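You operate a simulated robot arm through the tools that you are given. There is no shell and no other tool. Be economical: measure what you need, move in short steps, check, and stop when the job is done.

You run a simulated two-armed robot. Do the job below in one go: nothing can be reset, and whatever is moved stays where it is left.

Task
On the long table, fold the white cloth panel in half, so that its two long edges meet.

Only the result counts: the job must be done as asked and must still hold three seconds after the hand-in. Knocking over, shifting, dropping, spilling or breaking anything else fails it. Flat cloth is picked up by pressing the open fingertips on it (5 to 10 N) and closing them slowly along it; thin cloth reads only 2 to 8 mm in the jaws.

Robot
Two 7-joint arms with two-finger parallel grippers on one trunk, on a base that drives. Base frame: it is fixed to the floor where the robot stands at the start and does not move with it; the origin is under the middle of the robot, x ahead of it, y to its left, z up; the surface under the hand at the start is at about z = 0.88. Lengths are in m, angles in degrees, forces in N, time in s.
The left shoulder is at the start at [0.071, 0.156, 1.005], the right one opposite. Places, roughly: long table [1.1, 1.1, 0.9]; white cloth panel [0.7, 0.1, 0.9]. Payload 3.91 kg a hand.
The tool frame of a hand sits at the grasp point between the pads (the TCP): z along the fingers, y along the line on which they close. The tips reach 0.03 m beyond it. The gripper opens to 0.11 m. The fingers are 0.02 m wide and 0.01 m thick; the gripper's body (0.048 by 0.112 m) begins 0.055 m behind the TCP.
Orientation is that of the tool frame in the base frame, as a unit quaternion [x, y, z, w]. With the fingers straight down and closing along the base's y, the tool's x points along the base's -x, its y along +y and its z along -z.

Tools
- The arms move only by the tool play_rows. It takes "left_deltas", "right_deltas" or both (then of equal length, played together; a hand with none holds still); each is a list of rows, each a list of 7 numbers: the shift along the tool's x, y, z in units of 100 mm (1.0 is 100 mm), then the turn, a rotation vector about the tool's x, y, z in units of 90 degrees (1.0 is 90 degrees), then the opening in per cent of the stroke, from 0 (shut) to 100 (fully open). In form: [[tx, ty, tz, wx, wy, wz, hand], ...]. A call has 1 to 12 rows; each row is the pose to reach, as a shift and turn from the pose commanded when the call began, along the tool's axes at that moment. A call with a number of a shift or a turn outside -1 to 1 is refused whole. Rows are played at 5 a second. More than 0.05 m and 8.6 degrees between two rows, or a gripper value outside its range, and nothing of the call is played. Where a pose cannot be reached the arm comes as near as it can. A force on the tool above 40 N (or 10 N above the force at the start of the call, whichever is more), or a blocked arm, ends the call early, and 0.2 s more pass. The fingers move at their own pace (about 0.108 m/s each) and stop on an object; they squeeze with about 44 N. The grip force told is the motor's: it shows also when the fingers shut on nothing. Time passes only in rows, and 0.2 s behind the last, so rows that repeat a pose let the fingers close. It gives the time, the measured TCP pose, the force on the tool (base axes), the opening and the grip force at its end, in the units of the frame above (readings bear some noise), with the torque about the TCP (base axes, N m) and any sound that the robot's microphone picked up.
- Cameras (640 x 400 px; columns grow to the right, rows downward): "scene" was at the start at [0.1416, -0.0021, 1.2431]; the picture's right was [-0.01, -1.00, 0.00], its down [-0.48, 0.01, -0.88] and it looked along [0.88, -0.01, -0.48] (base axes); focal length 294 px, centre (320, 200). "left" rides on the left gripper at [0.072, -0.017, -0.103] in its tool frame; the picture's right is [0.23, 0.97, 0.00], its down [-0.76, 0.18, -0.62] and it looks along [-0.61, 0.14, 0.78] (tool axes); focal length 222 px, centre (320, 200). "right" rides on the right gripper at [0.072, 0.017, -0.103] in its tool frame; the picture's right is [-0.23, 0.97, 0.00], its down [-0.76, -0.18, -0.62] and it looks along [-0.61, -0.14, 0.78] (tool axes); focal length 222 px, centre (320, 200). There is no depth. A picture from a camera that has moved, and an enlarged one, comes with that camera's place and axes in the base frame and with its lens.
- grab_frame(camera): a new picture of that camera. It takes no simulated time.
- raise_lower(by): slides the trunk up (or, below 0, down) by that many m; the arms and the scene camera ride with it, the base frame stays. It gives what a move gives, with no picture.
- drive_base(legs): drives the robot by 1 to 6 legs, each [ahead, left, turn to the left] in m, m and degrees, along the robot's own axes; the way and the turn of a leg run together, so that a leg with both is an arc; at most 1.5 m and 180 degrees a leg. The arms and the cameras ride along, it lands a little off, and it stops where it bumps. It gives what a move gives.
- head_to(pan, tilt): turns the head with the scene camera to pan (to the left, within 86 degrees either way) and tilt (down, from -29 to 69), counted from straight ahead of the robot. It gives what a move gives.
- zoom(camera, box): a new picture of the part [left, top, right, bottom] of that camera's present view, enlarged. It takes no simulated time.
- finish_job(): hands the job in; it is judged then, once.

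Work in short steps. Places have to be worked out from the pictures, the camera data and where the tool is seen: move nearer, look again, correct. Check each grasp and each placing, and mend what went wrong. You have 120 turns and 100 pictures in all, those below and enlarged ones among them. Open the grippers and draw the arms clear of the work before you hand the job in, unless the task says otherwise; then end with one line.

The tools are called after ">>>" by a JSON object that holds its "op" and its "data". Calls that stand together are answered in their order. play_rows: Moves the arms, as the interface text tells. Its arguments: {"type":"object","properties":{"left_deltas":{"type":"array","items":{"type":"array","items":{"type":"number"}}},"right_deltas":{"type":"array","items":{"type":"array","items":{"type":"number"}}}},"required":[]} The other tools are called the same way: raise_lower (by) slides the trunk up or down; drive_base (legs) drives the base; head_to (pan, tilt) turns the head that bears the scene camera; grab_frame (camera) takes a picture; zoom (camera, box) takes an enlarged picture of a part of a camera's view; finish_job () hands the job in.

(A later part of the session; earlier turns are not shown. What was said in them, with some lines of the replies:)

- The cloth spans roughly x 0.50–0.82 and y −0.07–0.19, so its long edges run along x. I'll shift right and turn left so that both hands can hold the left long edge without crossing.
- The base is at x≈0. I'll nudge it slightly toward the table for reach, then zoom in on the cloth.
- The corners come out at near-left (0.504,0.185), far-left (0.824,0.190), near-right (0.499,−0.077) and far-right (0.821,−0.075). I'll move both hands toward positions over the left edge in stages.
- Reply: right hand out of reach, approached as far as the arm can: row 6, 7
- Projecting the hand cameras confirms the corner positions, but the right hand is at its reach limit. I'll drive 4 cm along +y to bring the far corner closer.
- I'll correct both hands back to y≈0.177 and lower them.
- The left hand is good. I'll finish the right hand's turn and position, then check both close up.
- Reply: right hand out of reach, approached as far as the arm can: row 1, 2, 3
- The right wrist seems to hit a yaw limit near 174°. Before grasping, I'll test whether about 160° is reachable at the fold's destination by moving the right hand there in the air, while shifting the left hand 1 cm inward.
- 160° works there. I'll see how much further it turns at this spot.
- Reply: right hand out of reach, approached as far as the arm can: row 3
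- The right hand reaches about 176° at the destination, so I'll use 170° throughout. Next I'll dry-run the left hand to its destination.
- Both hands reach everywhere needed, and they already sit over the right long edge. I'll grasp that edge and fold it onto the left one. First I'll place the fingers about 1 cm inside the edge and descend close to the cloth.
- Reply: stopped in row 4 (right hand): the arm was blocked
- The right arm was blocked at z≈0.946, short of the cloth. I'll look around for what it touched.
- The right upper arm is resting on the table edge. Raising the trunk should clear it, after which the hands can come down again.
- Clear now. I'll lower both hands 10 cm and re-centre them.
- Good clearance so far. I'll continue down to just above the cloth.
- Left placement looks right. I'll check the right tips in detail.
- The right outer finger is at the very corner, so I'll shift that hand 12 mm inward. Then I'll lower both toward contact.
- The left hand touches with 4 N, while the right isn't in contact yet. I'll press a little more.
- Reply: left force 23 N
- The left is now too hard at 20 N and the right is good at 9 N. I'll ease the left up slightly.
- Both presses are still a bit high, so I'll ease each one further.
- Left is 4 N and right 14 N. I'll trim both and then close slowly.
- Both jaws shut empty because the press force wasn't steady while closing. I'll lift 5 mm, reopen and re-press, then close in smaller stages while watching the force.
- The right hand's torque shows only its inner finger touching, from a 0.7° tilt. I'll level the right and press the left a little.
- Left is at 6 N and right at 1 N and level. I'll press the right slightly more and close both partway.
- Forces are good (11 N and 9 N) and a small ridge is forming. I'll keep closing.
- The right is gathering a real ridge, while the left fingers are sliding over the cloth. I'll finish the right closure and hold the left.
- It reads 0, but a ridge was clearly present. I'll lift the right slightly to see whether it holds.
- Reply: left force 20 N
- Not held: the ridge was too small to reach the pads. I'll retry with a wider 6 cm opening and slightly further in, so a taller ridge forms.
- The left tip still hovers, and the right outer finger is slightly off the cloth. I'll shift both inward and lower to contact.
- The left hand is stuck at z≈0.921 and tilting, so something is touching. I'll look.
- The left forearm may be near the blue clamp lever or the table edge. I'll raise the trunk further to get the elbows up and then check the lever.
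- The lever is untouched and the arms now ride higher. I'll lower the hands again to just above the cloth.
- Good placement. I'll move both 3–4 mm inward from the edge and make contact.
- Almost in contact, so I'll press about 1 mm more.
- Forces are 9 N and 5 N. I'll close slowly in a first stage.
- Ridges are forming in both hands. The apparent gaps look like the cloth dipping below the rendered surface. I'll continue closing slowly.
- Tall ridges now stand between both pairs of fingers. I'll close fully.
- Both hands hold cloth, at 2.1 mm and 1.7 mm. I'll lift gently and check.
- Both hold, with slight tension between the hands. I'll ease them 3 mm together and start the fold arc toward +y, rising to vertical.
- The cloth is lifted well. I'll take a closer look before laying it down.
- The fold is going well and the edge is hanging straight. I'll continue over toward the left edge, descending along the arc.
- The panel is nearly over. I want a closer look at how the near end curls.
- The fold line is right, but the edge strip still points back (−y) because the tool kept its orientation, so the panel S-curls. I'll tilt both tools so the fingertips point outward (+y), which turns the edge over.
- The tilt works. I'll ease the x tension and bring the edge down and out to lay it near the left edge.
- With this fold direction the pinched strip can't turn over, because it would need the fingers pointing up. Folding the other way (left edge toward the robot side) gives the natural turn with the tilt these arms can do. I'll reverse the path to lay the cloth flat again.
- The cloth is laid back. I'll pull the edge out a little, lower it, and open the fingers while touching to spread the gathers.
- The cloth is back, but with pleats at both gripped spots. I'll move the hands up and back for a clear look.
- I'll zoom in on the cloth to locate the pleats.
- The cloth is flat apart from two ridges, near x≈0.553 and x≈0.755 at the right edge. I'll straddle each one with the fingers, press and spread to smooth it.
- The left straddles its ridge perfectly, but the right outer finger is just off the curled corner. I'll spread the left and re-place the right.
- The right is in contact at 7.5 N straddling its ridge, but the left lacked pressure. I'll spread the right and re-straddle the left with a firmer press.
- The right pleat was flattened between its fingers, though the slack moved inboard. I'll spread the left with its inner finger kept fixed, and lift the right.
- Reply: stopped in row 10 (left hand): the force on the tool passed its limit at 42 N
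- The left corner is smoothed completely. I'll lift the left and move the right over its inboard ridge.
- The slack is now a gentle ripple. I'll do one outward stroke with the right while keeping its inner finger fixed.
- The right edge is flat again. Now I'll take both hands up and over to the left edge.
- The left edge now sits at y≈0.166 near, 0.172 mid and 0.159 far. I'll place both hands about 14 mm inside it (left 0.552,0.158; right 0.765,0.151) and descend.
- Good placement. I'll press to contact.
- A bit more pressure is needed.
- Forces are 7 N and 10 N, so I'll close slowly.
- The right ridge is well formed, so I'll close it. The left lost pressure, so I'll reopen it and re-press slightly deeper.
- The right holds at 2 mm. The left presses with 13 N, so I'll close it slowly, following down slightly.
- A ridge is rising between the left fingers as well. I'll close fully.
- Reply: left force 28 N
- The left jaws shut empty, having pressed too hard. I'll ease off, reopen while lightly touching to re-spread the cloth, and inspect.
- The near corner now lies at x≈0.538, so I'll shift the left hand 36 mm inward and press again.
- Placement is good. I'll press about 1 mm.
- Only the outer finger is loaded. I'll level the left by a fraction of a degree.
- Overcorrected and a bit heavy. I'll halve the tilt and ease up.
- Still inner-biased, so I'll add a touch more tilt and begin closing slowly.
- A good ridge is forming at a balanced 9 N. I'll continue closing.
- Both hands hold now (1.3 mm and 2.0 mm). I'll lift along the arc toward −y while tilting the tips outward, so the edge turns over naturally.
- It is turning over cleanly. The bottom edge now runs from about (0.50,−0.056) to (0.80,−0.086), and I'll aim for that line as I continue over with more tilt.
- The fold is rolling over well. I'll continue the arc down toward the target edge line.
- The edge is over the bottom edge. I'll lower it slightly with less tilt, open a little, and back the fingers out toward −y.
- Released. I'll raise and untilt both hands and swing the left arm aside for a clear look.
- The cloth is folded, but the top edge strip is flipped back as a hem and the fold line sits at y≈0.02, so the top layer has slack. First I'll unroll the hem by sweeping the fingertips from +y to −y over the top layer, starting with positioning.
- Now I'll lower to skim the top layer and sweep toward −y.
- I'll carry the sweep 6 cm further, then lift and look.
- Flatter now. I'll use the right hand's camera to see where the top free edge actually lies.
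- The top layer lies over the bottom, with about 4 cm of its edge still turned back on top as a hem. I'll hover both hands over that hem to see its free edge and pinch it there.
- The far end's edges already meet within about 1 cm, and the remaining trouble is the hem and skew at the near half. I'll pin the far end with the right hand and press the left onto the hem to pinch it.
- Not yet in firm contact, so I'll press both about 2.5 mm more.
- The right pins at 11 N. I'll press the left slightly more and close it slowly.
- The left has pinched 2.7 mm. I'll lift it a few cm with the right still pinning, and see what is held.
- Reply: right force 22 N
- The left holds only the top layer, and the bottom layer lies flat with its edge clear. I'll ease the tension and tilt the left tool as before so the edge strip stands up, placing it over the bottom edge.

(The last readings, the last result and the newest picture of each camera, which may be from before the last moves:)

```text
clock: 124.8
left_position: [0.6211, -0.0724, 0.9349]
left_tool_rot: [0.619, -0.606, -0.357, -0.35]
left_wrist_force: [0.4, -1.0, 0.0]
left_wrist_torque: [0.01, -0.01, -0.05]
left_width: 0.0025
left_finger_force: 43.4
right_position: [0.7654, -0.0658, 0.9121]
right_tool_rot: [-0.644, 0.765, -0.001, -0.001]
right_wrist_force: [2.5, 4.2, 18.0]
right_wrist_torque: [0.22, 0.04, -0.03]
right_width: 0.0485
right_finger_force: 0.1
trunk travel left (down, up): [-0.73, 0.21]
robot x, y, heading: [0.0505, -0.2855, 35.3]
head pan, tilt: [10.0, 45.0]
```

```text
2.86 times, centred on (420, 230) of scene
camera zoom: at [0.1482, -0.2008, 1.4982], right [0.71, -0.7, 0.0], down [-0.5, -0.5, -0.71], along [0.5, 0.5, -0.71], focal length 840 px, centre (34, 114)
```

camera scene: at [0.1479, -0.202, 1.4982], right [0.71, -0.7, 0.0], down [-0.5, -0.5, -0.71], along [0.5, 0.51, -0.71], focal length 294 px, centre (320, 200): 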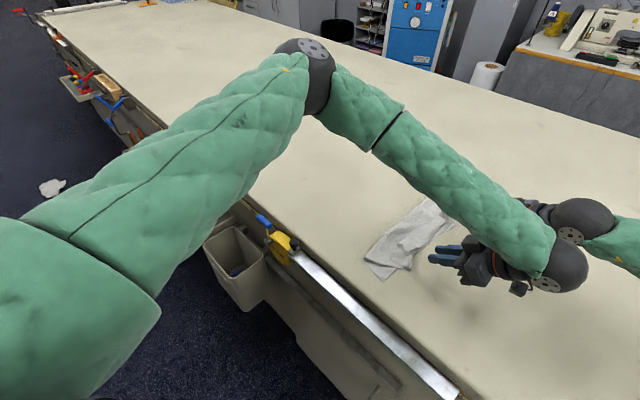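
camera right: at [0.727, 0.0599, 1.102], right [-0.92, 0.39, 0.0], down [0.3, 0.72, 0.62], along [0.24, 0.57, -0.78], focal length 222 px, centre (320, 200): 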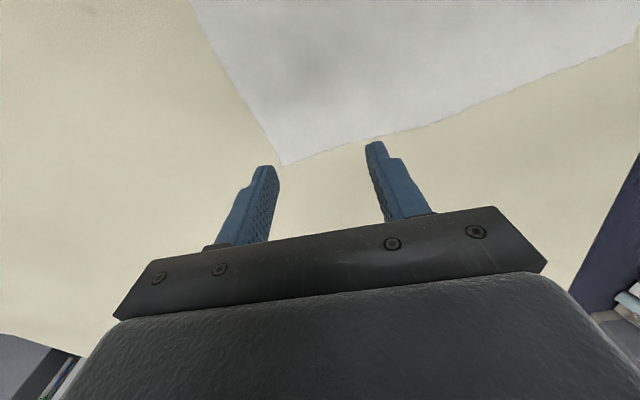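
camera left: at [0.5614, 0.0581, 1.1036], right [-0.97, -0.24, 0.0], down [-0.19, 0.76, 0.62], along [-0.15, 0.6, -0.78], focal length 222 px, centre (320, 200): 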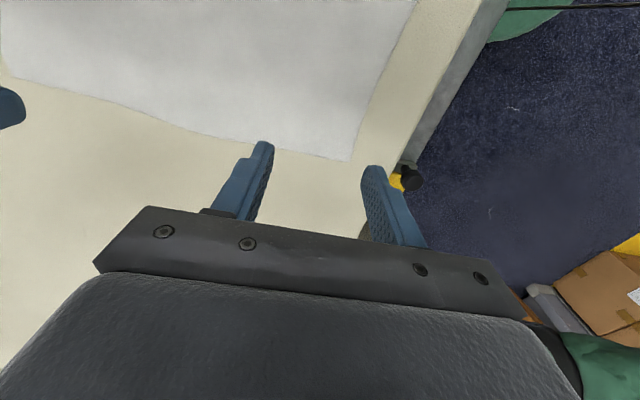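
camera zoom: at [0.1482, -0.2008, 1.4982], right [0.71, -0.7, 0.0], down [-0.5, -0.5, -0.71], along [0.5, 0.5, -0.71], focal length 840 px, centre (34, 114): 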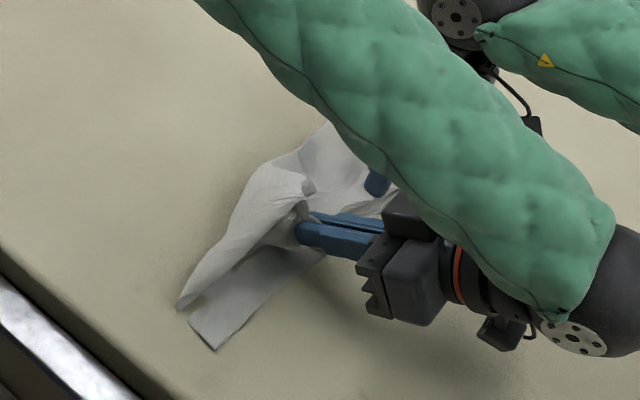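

The edge strip now stands up over the bottom edge. I'll release, back out, untilt, and then sweep the standing strip toward −y.

>>> {"op": "play_rows", "data": {"left_deltas": [[0, 0, 0, 0, 0, 0, 10], [0, 0, 0, 0, 0, 0, 20], [0, 0, -0.2, 0, 0, 0, 22], [0, 0, -0.5, 0, 0, 0, 22], [-0.1, 0, -0.8, 0, 0, 0, 22], [-0.3, 0, -0.9, 0, 0.09, 0, 22], [-0.5, 0, -0.9, 0, 0.18, 0, 22], [-0.7, 0, -0.9, 0, 0.27, 0, 22], [-0.9, 0, -0.9, 0, 0.36, 0, 22], [-1.0, 0, -0.9, 0, 0.45, 0, 22], [-1.0, 0, -0.9, 0, 0.54, 0, 22], [-1.0, 0, -0.9, 0, 0.63, 0, 40]]}}

>>> {"op": "play_rows", "data": {"left_deltas": [[-0.3, 0.1, -0.2, 0, 0.03, 0, 40], [-0.6, 0.2, -0.2, 0, 0.03, 0, 40], [-0.9, 0.3, -0.2, 0, 0.03, 0, 40], [-1.0, 0.3, -0.2, 0, 0.03, 0, 40]]}}

>>> {"op": "grab_frame", "data": {"camera": "left"}}

```text
clock: 127.3
left_position: [0.6217, -0.0992, 1.0664]
left_tool_rot: [0.713, -0.701, -0.018, -0.018]
left_wrist_force: [-0.5, 0.0, 0.2]
left_wrist_torque: [-0.02, 0.03, -0.02]
left_width: 0.0439
left_finger_force: 0.0
right_position: [0.7648, -0.0671, 0.9129]
right_tool_rot: [-0.644, 0.765, -0.002, -0.001]
right_wrist_force: [1.4, -2.7, 17.7]
right_wrist_torque: [-0.01, 0.1, 0.03]
right_width: 0.0485
right_finger_force: 0.1
trunk travel left (down, up): [-0.73, 0.21]
robot x, y, heading: [0.0511, -0.2876, 35.5]
head pan, tilt: [10.0, 45.0]
```

```text
clock: 128.3
left_position: [0.5887, -0.0014, 1.0905]
left_tool_rot: [0.713, -0.701, -0.003, -0.003]
left_wrist_force: [-0.4, -0.3, -0.4]
left_wrist_torque: [0.02, -0.01, 0.0]
left_width: 0.0443
left_finger_force: 0.1
right_position: [0.7651, -0.0667, 0.9124]
right_tool_rot: [-0.644, 0.765, 0.0, 0.0]
right_wrist_force: [-0.5, 0.1, 16.8]
right_wrist_torque: [0.13, 0.03, -0.01]
right_width: 0.0482
right_finger_force: 0.1
trunk travel left (down, up): [-0.73, 0.21]
robot x, y, heading: [0.0506, -0.2858, 35.5]
head pan, tilt: [10.0, 45.0]
```

```text
2 pictures are left
camera left: at [0.607, -0.0755, 1.1947], right [-0.97, -0.24, 0.0], down [-0.19, 0.75, 0.63], along [-0.15, 0.61, -0.78], focal length 222 px, centre (320, 200)
```

left: 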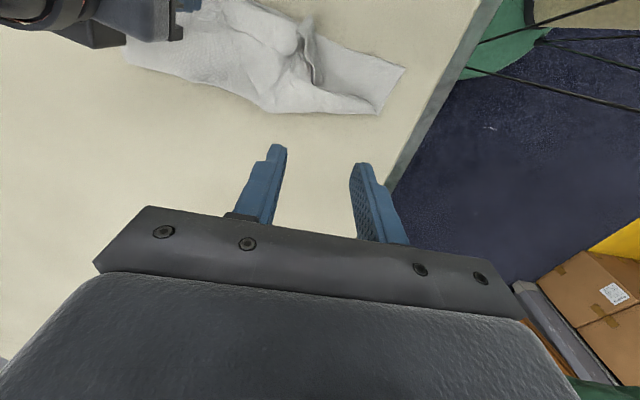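

The strip stands at about (0.61,−0.055). I have only 2 pictures left, so I'll rely on readings. I'll sweep it toward −y just above the lower layers.

>>> {"op": "play_rows", "data": {"left_deltas": [[-0.1, -0.17, 0.4, 0, 0, 0, 40], [-0.1, -0.17, 0.8, 0, 0, 0, 40], [-0.1, -0.17, 1.0, 0, 0, 0, 40]]}}

>>> {"op": "play_rows", "data": {"left_deltas": [[0, 0, 0.3, 0, 0, 0, 40], [0, 0, 0.62, 0, 0, 0, 40], [0.15, 0, 0.66, 0, 0, 0, 40], [0.3, 0, 0.66, 0, 0, 0, 40], [0.45, 0, 0.66, 0, 0, 0, 40], [0.6, 0, 0.64, 0, 0, 0, 40], [0.75, 0, 0.64, 0, 0, 0, 40], [0.9, 0, 0.66, 0, 0, 0, 40], [1.0, 0, 0.7, 0, 0, 0, 40]]}}

```text
clock: 129.2
left_position: [0.6049, 0.0076, 0.9933]
left_tool_rot: [0.714, -0.7, -0.003, -0.003]
left_wrist_force: [0.2, 1.0, -0.6]
left_wrist_torque: [0.01, -0.01, 0.02]
left_width: 0.0441
left_finger_force: 0.1
right_position: [0.7646, -0.0664, 0.9119]
right_tool_rot: [-0.644, 0.765, -0.001, 0.0]
right_wrist_force: [0.8, -2.0, 15.2]
right_wrist_torque: [0.08, 0.12, 0.01]
right_width: 0.0481
right_finger_force: 0.1
trunk travel left (down, up): [-0.73, 0.21]
robot x, y, heading: [0.0506, -0.2866, 35.3]
head pan, tilt: [10.0, 45.0]
```

```text
clock: 131.2
left_position: [0.6082, -0.0908, 0.9196]
left_tool_rot: [0.713, -0.701, -0.003, -0.003]
left_wrist_force: [0.1, 1.0, 0.5]
left_wrist_torque: [0.05, 0.01, 0.01]
left_width: 0.0442
left_finger_force: 0.1
right_position: [0.7645, -0.0665, 0.9129]
right_tool_rot: [-0.644, 0.765, -0.001, 0.0]
right_wrist_force: [-0.1, -2.3, 15.9]
right_wrist_torque: [0.06, 0.09, -0.01]
right_width: 0.0483
right_finger_force: 0.1
trunk travel left (down, up): [-0.73, 0.21]
robot x, y, heading: [0.051, -0.2861, 35.2]
head pan, tilt: [10.0, 45.0]
```

I'll place the fingers straddling the gathered spot at (0.612,−0.058) and lower to press.

>>> {"op": "play_rows", "data": {"left_deltas": [[0, 0, -0.3, 0, 0, 0, 25], [-0.33, -0.04, -0.3, 0, 0, 0, 25], [-0.33, -0.04, -0.1, 0, 0, 0, 25], [-0.33, -0.04, 0.03, 0, 0, 0, 25], [-0.33, -0.04, 0.06, 0, 0, 0, 25], [-0.33, -0.04, 0.075, 0, 0, 0, 25], [-0.33, -0.04, 0.075, 0, 0, 0, 25]]}}

```text
clock: 132.8
left_position: [0.6121, -0.0567, 0.9133]
left_tool_rot: [0.713, -0.701, -0.003, -0.003]
left_wrist_force: [-0.1, -0.2, 1.1]
left_wrist_torque: [0.01, 0.0, 0.01]
left_width: 0.0276
left_finger_force: 0.3
right_position: [0.7654, -0.0652, 0.9122]
right_tool_rot: [-0.644, 0.765, -0.001, 0.0]
right_wrist_force: [0.1, -1.8, 15.2]
right_wrist_torque: [0.09, 0.14, 0.0]
right_width: 0.0484
right_finger_force: 0.0
trunk travel left (down, up): [-0.73, 0.21]
robot x, y, heading: [0.0463, -0.2854, 35.4]
head pan, tilt: [10.0, 45.0]
```

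Now I'll press and spread toward −x, keeping the inner finger fixed.

>>> {"op": "play_rows", "data": {"left_deltas": [[0, 0, 0.01, 0, 0, 0, 25], [0, 0, 0.014, 0, 0, 0, 25], [0, 0.035, 0.014, 0, 0, 0, 31], [0, 0.07, 0.014, 0, 0, 0, 37], [0, 0.1, 0.014, 0, 0, 0, 43], [0, 0.135, 0.014, 0, 0, 0, 49], [0, 0.17, 0.014, 0, 0, 0, 55], [0, 0.2, 0.014, 0, 0, 0, 61], [0, 0.235, 0.014, 0, 0, 0, 67], [0, 0.27, 0.014, 0, 0, 0, 73], [0, 0.3, 0.014, 0, 0, 0, 80]]}}

>>> {"op": "zoom", "data": {"camera": "left", "box": [100, 0, 580, 240]}}

```text
clock: 135.2
left_position: [0.582, -0.0577, 0.9119]
left_tool_rot: [0.713, -0.701, -0.003, -0.003]
left_wrist_force: [1.8, 0.5, 2.3]
left_wrist_torque: [0.01, 0.01, -0.02]
left_width: 0.0863
left_finger_force: 0.1
right_position: [0.7661, -0.0671, 0.9111]
right_tool_rot: [-0.644, 0.765, -0.002, -0.001]
right_wrist_force: [-0.1, -1.0, 15.6]
right_wrist_torque: [0.04, 0.1, 0.03]
right_width: 0.0485
right_finger_force: 0.2
trunk travel left (down, up): [-0.73, 0.21]
robot x, y, heading: [0.0513, -0.2866, 35.6]
head pan, tilt: [10.0, 45.0]
```

```text
1.33 times, centred on (340, 120) of left
camera zoom: at [0.5999, -0.1313, 1.0156], right [-0.97, -0.24, 0.0], down [-0.19, 0.75, 0.63], along [-0.15, 0.61, -0.78], focal length 296 px, centre (293, 307)
```

zoom: 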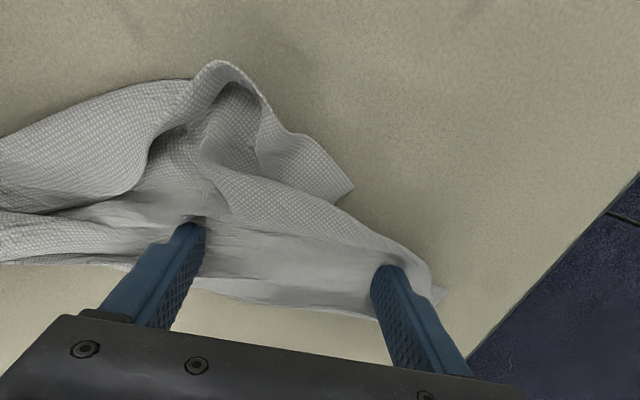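

The hem is now fully unrolled: the top edge lies past the bottom edge, with its near corner at about (0.566,−0.098) and mid at (0.625,−0.125), and the far end is still pinned. I'll press on that overhang and slide it by about (−0.045,+0.042) onto the bottom edge.

>>> {"op": "play_rows", "data": {"left_deltas": [[0, 0, -0.4, 0, 0, 0, 70], [0.25, -0.1, -0.4, 0, 0, 0, 55], [0.45, -0.18, -0.35, 0, 0, 0, 55], [0.45, -0.18, -0.1, 0, 0, 0, 55], [0.45, -0.18, 0.0, 0, 0, 0, 55], [0.45, -0.18, 0.012, 0, 0, 0, 55], [0.45, -0.18, 0.012, 0, 0, 0, 55]]}}

```text
clock: 136.8
left_position: [0.601, -0.1028, 0.9113]
left_tool_rot: [0.714, -0.7, -0.002, -0.004]
left_wrist_force: [-1.2, 3.3, 23.1]
left_wrist_torque: [0.01, -0.78, 0.11]
left_width: 0.0598
left_finger_force: 0.0
right_position: [0.764, -0.0664, 0.9135]
right_tool_rot: [-0.644, 0.765, -0.001, 0.0]
right_wrist_force: [2.3, -1.3, 7.9]
right_wrist_torque: [0.03, -0.02, 0.0]
right_width: 0.048
right_finger_force: 0.0
trunk travel left (down, up): [-0.73, 0.21]
robot x, y, heading: [0.0488, -0.2861, 35.6]
head pan, tilt: [10.0, 45.0]
```

Contact is firm but inner-biased. I'll level slightly, ease off, and drag.

>>> {"op": "play_rows", "data": {"left_deltas": [[0, 0, -0.01, 0.004, 0, 0, 55], [0, 0, -0.007, 0.004, 0, 0, 55], [-0.05, 0.055, -0.007, 0.004, 0, 0, 55], [-0.1, 0.11, -0.007, 0.004, 0, 0, 55], [-0.15, 0.165, -0.007, 0.004, 0, 0, 55], [-0.2, 0.22, -0.007, 0.004, 0, 0, 55], [-0.25, 0.275, -0.007, 0.004, 0, 0, 55], [-0.3, 0.33, -0.008, 0.004, 0, 0, 55], [-0.35, 0.385, -0.01, 0.004, 0, 0, 55], [-0.4, 0.44, -0.012, 0.004, 0, 0, 55]]}}

```text
clock: 138.9
left_position: [0.5554, -0.0622, 0.9118]
left_tool_rot: [0.712, -0.702, -0.001, -0.006]
left_wrist_force: [0.5, 0.2, 0.2]
left_wrist_torque: [-0.01, -0.05, 0.01]
left_width: 0.0606
left_finger_force: 0.4
right_position: [0.7661, -0.0664, 0.9124]
right_tool_rot: [-0.644, 0.765, -0.002, 0.0]
right_wrist_force: [-1.2, -0.6, 15.8]
right_wrist_torque: [0.06, 0.18, 0.02]
right_width: 0.048
right_finger_force: 0.0
trunk travel left (down, up): [-0.73, 0.21]
robot x, y, heading: [0.0508, -0.2852, 35.7]
head pan, tilt: [10.0, 45.0]
```

Contact faded near the end. I'll lift both hands clear and use the last picture on the full cloth.

>>> {"op": "play_rows", "data": {"left_deltas": [[0, 0, -0.3, 0, 0, 0, 55], [0, 0, -0.7, 0, 0, 0, 55], [0, 0, -1.0, 0, 0, 0, 55]], "right_deltas": [[0, 0, -0.3, 0, 0, 0, 45], [0, 0, -0.7, 0, 0, 0, 45], [0, 0, -1.0, 0, 0, 0, 45]]}}

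>>> {"op": "play_rows", "data": {"left_deltas": [[-0.3, 0.3, -0.3, 0, 0, 0, 40], [-0.6, 0.6, -0.6, 0, 0, 0, 40], [-0.9, 0.9, -0.9, 0, 0, 0, 40]], "right_deltas": [[0.3, 0, -0.1, 0, 0, 0, 40], [0.6, 0, -0.2, 0, 0, 0, 40], [1.0, 0, -0.3, 0, 0, 0, 40]]}}

>>> {"op": "play_rows", "data": {"left_deltas": [[-0.3, 0.1, 0, 0, 0, 0, 40], [-0.6, 0.2, 0, 0, 0, 0, 40], [-0.9, 0.3, 0, 0, 0, 0, 40]], "right_deltas": [[0.3, 0, 0, 0, 0, 0, 40], [0.5, 0, 0, 0, 0, 0, 40], [0.5, 0, 0, 0, 0, 0, 40]]}}

>>> {"op": "zoom", "data": {"camera": "scene", "box": [330, 170, 480, 280]}}

```text
clock: 139.8
left_position: [0.5558, -0.0633, 1.0101]
left_tool_rot: [0.713, -0.701, -0.001, -0.005]
left_wrist_force: [-0.9, 0.0, -0.7]
left_wrist_torque: [-0.04, 0.0, 0.0]
left_width: 0.0603
left_finger_force: 0.1
right_position: [0.7671, -0.0659, 1.0107]
right_tool_rot: [-0.644, 0.765, -0.002, -0.001]
right_wrist_force: [0.3, 0.3, 0.2]
right_wrist_torque: [0.0, 0.02, 0.02]
right_width: 0.0493
right_finger_force: 0.0
trunk travel left (down, up): [-0.73, 0.21]
robot x, y, heading: [0.051, -0.2885, 35.8]
head pan, tilt: [10.0, 45.0]
```

```text
refused: row 1 steps farther than a row can; nothing moved
```

```text
clock: 140.6
left_position: [0.5244, 0.0276, 1.0126]
left_tool_rot: [0.712, -0.702, 0.0, -0.004]
left_wrist_force: [-0.4, 0.0, -0.3]
left_wrist_torque: [-0.03, 0.02, -0.03]
left_width: 0.0443
left_finger_force: 0.1
right_position: [0.7548, -0.1144, 1.0119]
right_tool_rot: [-0.644, 0.765, -0.001, -0.002]
right_wrist_force: [-0.7, 0.6, -0.5]
right_wrist_torque: [0.0, 0.0, 0.02]
right_width: 0.0439
right_finger_force: 0.0
trunk travel left (down, up): [-0.73, 0.21]
robot x, y, heading: [0.048, -0.289, 35.3]
head pan, tilt: [10.0, 45.0]
```

```text
3.64 times, centred on (405, 225) of scene
camera zoom: at [0.1484, -0.1987, 1.498], right [0.71, -0.7, 0.0], down [-0.5, -0.5, -0.71], along [0.5, 0.5, -0.71], focal length 1070 px, centre (11, 109)
```

zoom: 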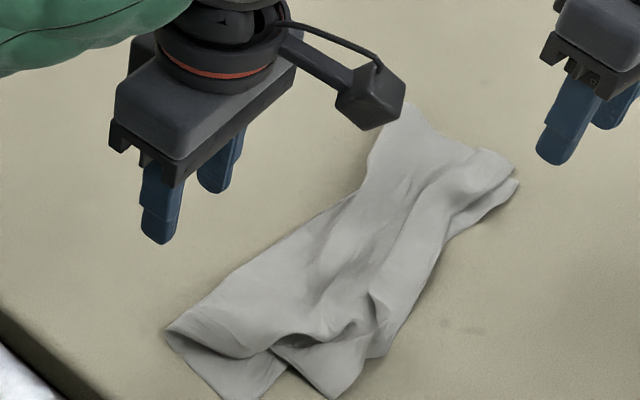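

That was my last picture: the far half aligns within 1 cm, while the near top corner is at about (0.543,−0.096) against the bottom corner (0.498,−0.055). I'll press on the near overhang again and drag it (−0.045,+0.04), checking the force.

>>> {"op": "play_rows", "data": {"left_deltas": [[0.3, -0.18, 0, 0, 0, 0, 36], [0.6, -0.36, 0, 0, 0, 0, 36], [0.9, -0.53, 0, -0.002, 0, 0, 36]]}}

>>> {"op": "play_rows", "data": {"left_deltas": [[0.15, 0, 0.2, 0, 0, 0, 36], [0.28, 0, 0.5, 0, 0, 0, 36], [0.28, 0, 0.8, 0, 0, 0, 36], [0.28, 0, 0.97, 0, 0, 0, 36], [0.28, 0, 1.0, 0, 0, 0, 36], [0.28, 0, 1.0, 0, 0, 0, 36]]}}

```text
clock: 141.3
left_position: [0.5799, -0.0647, 1.0114]
left_tool_rot: [0.714, -0.7, -0.004, -0.004]
left_wrist_force: [0.0, -0.7, -1.0]
left_wrist_torque: [0.0, -0.01, -0.02]
left_width: 0.0395
left_finger_force: 0.3
right_position: [0.7567, -0.1162, 1.0121]
right_tool_rot: [-0.645, 0.764, 0.001, -0.001]
right_wrist_force: [0.8, 0.5, -0.7]
right_wrist_torque: [0.03, 0.0, -0.02]
right_width: 0.0442
right_finger_force: 0.1
trunk travel left (down, up): [-0.73, 0.21]
robot x, y, heading: [0.0491, -0.287, 35.4]
head pan, tilt: [10.0, 45.0]
```

```text
clock: 142.8
left_position: [0.5795, -0.0893, 0.9117]
left_tool_rot: [0.713, -0.701, -0.002, -0.004]
left_wrist_force: [0.2, 0.2, 3.9]
left_wrist_torque: [-0.04, -0.08, -0.04]
left_width: 0.0399
left_finger_force: 1.0
right_position: [0.7565, -0.1166, 1.012]
right_tool_rot: [-0.644, 0.765, -0.001, -0.001]
right_wrist_force: [0.1, 0.1, -0.5]
right_wrist_torque: [-0.02, 0.0, -0.02]
right_width: 0.0441
right_finger_force: 0.2
trunk travel left (down, up): [-0.73, 0.21]
robot x, y, heading: [0.0483, -0.2858, 35.5]
head pan, tilt: [10.0, 45.0]
```

Contact is 4 N. I'll press about 0.7 mm more and drag halfway.

>>> {"op": "play_rows", "data": {"left_deltas": [[0, 0, 0.007, 0, 0, 0, 36], [-0.04, 0.045, 0.008, 0, 0, 0, 36], [-0.08, 0.09, 0.008, 0, 0, 0, 36], [-0.12, 0.135, 0.008, 0, 0, 0, 36], [-0.16, 0.18, 0.008, 0, 0, 0, 36], [-0.2, 0.225, 0.008, 0, 0, 0, 36]]}}

```text
clock: 144.2
left_position: [0.556, -0.0713, 0.9119]
left_tool_rot: [0.714, -0.701, -0.002, -0.004]
left_wrist_force: [1.8, -3.6, 9.9]
left_wrist_torque: [-0.11, -0.25, -0.06]
left_width: 0.0402
left_finger_force: 0.7
right_position: [0.7564, -0.1157, 1.0121]
right_tool_rot: [-0.644, 0.765, 0.001, -0.001]
right_wrist_force: [0.4, -0.2, 0.6]
right_wrist_torque: [-0.03, -0.04, -0.03]
right_width: 0.044
right_finger_force: 0.1
trunk travel left (down, up): [-0.73, 0.21]
robot x, y, heading: [0.0527, -0.2904, 35.4]
head pan, tilt: [10.0, 45.0]
```

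The force is a good 10 N with friction showing, so I'll continue the drag.

>>> {"op": "play_rows", "data": {"left_deltas": [[-0.04, 0.045, 0, 0, 0, 0, 36], [-0.08, 0.09, 0, 0, 0, 0, 36], [-0.12, 0.135, 0, 0, 0, 0, 36], [-0.16, 0.18, 0, 0, 0, 0, 36], [-0.19, 0.225, 0, 0, 0, 0, 36]]}}

```text
clock: 145.3
left_position: [0.5329, -0.0516, 0.9107]
left_tool_rot: [0.713, -0.701, -0.002, -0.004]
left_wrist_force: [2.6, -1.6, 5.5]
left_wrist_torque: [-0.01, -0.15, -0.01]
left_width: 0.0404
left_finger_force: 0.9
right_position: [0.7563, -0.115, 1.0116]
right_tool_rot: [-0.644, 0.765, -0.001, 0.0]
right_wrist_force: [0.5, 0.8, 1.2]
right_wrist_torque: [0.04, -0.02, 0.02]
right_width: 0.0442
right_finger_force: 0.0
trunk travel left (down, up): [-0.73, 0.21]
robot x, y, heading: [0.0473, -0.2858, 35.4]
head pan, tilt: [10.0, 45.0]
```

The drag kept contact, so the near corner should now be on the bottom corner. With the left still pinning, I'll use the right to gently iron the slack toward the fold (+y) at low height.

>>> {"op": "play_rows", "data": {"right_deltas": [[-0.2, 0.25, 0.2, 0, 0, 0, 30], [-0.4, 0.5, 0.4, 0, 0, 0, 30], [-0.62, 0.78, 0.6, 0, 0, 0, 30], [-0.62, 0.78, 0.8, 0, 0, 0, 30], [-0.62, 0.78, 0.92, 0, 0, 0, 30]]}}

>>> {"op": "play_rows", "data": {"right_deltas": [[-0.1, 0.02, 0.02, 0, 0, 0, 30], [-0.25, 0.04, 0.03, 0, 0, 0, 30], [-0.4, 0.07, 0.03, 0, 0, 0, 30], [-0.55, 0.1, 0.03, 0, 0, 0, 30], [-0.7, 0.12, 0.03, 0, 0, 0, 30], [-0.85, 0.15, 0.02, 0, 0, 0, 30], [-1.0, 0.17, 0, 0, 0, 0, 30], [-1.0, 0.17, -0.4, 0, 0, 0, 30], [-1.0, 0.17, -0.8, 0, 0, 0, 30]]}}

```text
clock: 146.6
left_position: [0.5327, -0.0521, 0.9119]
left_tool_rot: [0.713, -0.701, -0.002, -0.004]
left_wrist_force: [2.1, -2.2, 5.1]
left_wrist_torque: [-0.06, -0.19, -0.1]
left_width: 0.0401
left_finger_force: 0.5
right_position: [0.6913, -0.042, 0.9173]
right_tool_rot: [-0.644, 0.765, -0.001, -0.002]
right_wrist_force: [0.8, 0.3, 0.7]
right_wrist_torque: [-0.02, 0.0, 0.02]
right_width: 0.0333
right_finger_force: 0.0
trunk travel left (down, up): [-0.73, 0.21]
robot x, y, heading: [0.0566, -0.2841, 35.2]
head pan, tilt: [10.0, 45.0]
```

```text
clock: 148.6
left_position: [0.5339, -0.0513, 0.9097]
left_tool_rot: [0.714, -0.7, -0.001, -0.004]
left_wrist_force: [2.4, -2.4, 8.9]
left_wrist_torque: [-0.05, -0.22, -0.01]
left_width: 0.0404
left_finger_force: 0.7
right_position: [0.6906, 0.0597, 0.9993]
right_tool_rot: [-0.644, 0.765, 0.0, -0.001]
right_wrist_force: [-0.3, -0.1, 1.0]
right_wrist_torque: [0.0, 0.0, 0.0]
right_width: 0.0329
right_finger_force: 0.1
trunk travel left (down, up): [-0.73, 0.21]
robot x, y, heading: [0.0513, -0.2843, 35.5]
head pan, tilt: [10.0, 45.0]
```

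One more ironing stroke nearer to the pinned end, at x≈0.648.

>>> {"op": "play_rows", "data": {"right_deltas": [[0.35, 0.1, 0, 0, 0, 0, 30], [0.7, 0.2, 0, 0, 0, 0, 30], [0.97, 0.26, 0.2, 0, 0, 0, 30], [0.97, 0.26, 0.5, 0, 0, 0, 30], [0.97, 0.26, 0.82, 0, 0, 0, 30]]}}

>>> {"op": "play_rows", "data": {"right_deltas": [[-0.1, 0.02, 0.02, 0, 0, 0, 30], [-0.25, 0.04, 0.02, 0, 0, 0, 30], [-0.4, 0.07, 0.02, 0, 0, 0, 30], [-0.55, 0.1, 0.02, 0, 0, 0, 30], [-0.7, 0.12, 0.02, 0, 0, 0, 30], [-0.85, 0.15, 0.02, 0, 0, 0, 30], [-1.0, 0.17, 0, 0, 0, 0, 30], [-1.0, 0.17, -0.4, 0, 0, 0, 30], [-1.0, 0.17, -0.8, 0, 0, 0, 30]]}}

```text
clock: 149.8
left_position: [0.5337, -0.0517, 0.9122]
left_tool_rot: [0.713, -0.701, -0.002, -0.004]
left_wrist_force: [-1.1, 0.1, 6.5]
left_wrist_torque: [0.02, -0.11, 0.02]
left_width: 0.0401
left_finger_force: 0.2
right_position: [0.6497, -0.0323, 0.9176]
right_tool_rot: [-0.644, 0.765, -0.001, 0.0]
right_wrist_force: [0.0, 0.4, 0.4]
right_wrist_torque: [0.01, 0.0, -0.01]
right_width: 0.0333
right_finger_force: 0.4
trunk travel left (down, up): [-0.73, 0.21]
robot x, y, heading: [0.0498, -0.286, 35.6]
head pan, tilt: [10.0, 45.0]
```

```text
clock: 151.8
left_position: [0.5327, -0.0513, 0.9118]
left_tool_rot: [0.713, -0.701, -0.002, -0.005]
left_wrist_force: [1.6, -2.1, 7.9]
left_wrist_torque: [-0.05, -0.17, -0.06]
left_width: 0.0401
left_finger_force: 0.0
right_position: [0.6493, 0.0692, 0.9983]
right_tool_rot: [-0.644, 0.765, -0.001, -0.001]
right_wrist_force: [-0.2, 0.3, -0.2]
right_wrist_torque: [-0.02, -0.02, -0.01]
right_width: 0.0328
right_finger_force: 0.0
trunk travel left (down, up): [-0.73, 0.21]
robot x, y, heading: [0.0483, -0.2842, 35.5]
head pan, tilt: [10.0, 45.0]
```

Now I'll lift the left straight up, open both grippers, and draw the arms clear.

>>> {"op": "play_rows", "data": {"left_deltas": [[0, 0, -0.2, 0, 0, 0, 36], [0, 0, -0.6, 0, 0, 0, 60], [0, 0, -1.0, 0, 0, 0, 100], [0, 0, -1.0, 0, 0, 0, 100]], "right_deltas": [[0, 0, -0.2, 0, 0, 0, 60], [0, 0, -0.5, 0, 0, 0, 80], [0, 0, -0.8, 0, 0, 0, 100], [0, 0, -0.8, 0, 0, 0, 100]]}}

>>> {"op": "play_rows", "data": {"left_deltas": [[-0.3, 0, -0.3, 0, 0, 0, 100], [-0.6, 0, -0.6, 0, 0, 0, 100], [-0.95, 0, -0.9, 0, 0, 0, 100]], "right_deltas": [[0.3, -0.3, -0.1, 0, 0, 0, 100], [0.6, -0.6, -0.2, 0, 0, 0, 100], [0.95, -0.9, -0.3, 0, 0, 0, 100]]}}

>>> {"op": "play_rows", "data": {"left_deltas": [[-0.3, 0, 0, 0, 0, 0, 100], [-0.6, 0, 0, 0, 0, 0, 100], [-0.95, 0, 0, 0, 0, 0, 100]], "right_deltas": [[0.3, -0.1, 0, 0, 0, 0, 100], [0.6, -0.2, 0, 0, 0, 0, 100], [0.95, -0.2, 0, 0, 0, 0, 100]]}}

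```text
clock: 152.8
left_position: [0.5323, -0.0544, 1.01]
left_tool_rot: [0.713, -0.701, -0.002, -0.004]
left_wrist_force: [-0.4, 0.2, 0.5]
left_wrist_torque: [-0.02, 0.03, -0.03]
left_width: 0.11
left_finger_force: 0.1
right_position: [0.6502, 0.0695, 1.0769]
right_tool_rot: [-0.644, 0.765, -0.001, -0.001]
right_wrist_force: [0.1, 1.0, 0.5]
right_wrist_torque: [0.0, -0.01, -0.05]
right_width: 0.1099
right_finger_force: 0.0
trunk travel left (down, up): [-0.73, 0.21]
robot x, y, heading: [0.0505, -0.2875, 35.1]
head pan, tilt: [10.0, 45.0]
```

```text
clock: 153.6
left_position: [0.5292, 0.0415, 1.1014]
left_tool_rot: [0.713, -0.701, -0.002, -0.005]
left_wrist_force: [-0.6, -0.7, 0.5]
left_wrist_torque: [0.02, -0.03, 0.02]
left_width: 0.1098
left_finger_force: 0.0
right_position: [0.7221, -0.0387, 1.1066]
right_tool_rot: [-0.645, 0.764, -0.001, -0.001]
right_wrist_force: [0.2, 0.2, 0.4]
right_wrist_torque: [-0.03, 0.0, 0.0]
right_width: 0.1099
right_finger_force: 0.1
trunk travel left (down, up): [-0.73, 0.21]
robot x, y, heading: [0.0476, -0.2863, 35.5]
head pan, tilt: [10.0, 45.0]
```

```text
clock: 154.3
left_position: [0.5282, 0.1355, 1.1043]
left_tool_rot: [0.714, -0.7, -0.001, -0.005]
left_wrist_force: [-0.2, -0.2, 0.2]
left_wrist_torque: [0.01, -0.03, -0.01]
left_width: 0.11
left_finger_force: 0.1
right_position: [0.7242, -0.1352, 1.107]
right_tool_rot: [-0.644, 0.765, -0.001, -0.001]
right_wrist_force: [0.7, -0.8, -0.2]
right_wrist_torque: [0.02, -0.04, 0.0]
right_width: 0.1101
right_finger_force: 0.1
trunk travel left (down, up): [-0.73, 0.21]
robot x, y, heading: [0.0493, -0.2909, 35.4]
head pan, tilt: [10.0, 45.0]
```

The arms are clear and the grippers are open, so I'm handing in.

>>> {"op": "finish_job", "data": {}}

```text
The job is handed in.
```

I folded the white panel over on the long table with its long edges brought together and handed it in, but the final alignment is not confirmed. I had no pictures left after the last adjustments. The last picture showed the far half aligned to about 1 cm and the near corner about 6 cm off. After that I dragged the near corner into place and smoothed the cloth by force readings alone. Some wrinkles and slack likely remain in the top layer.
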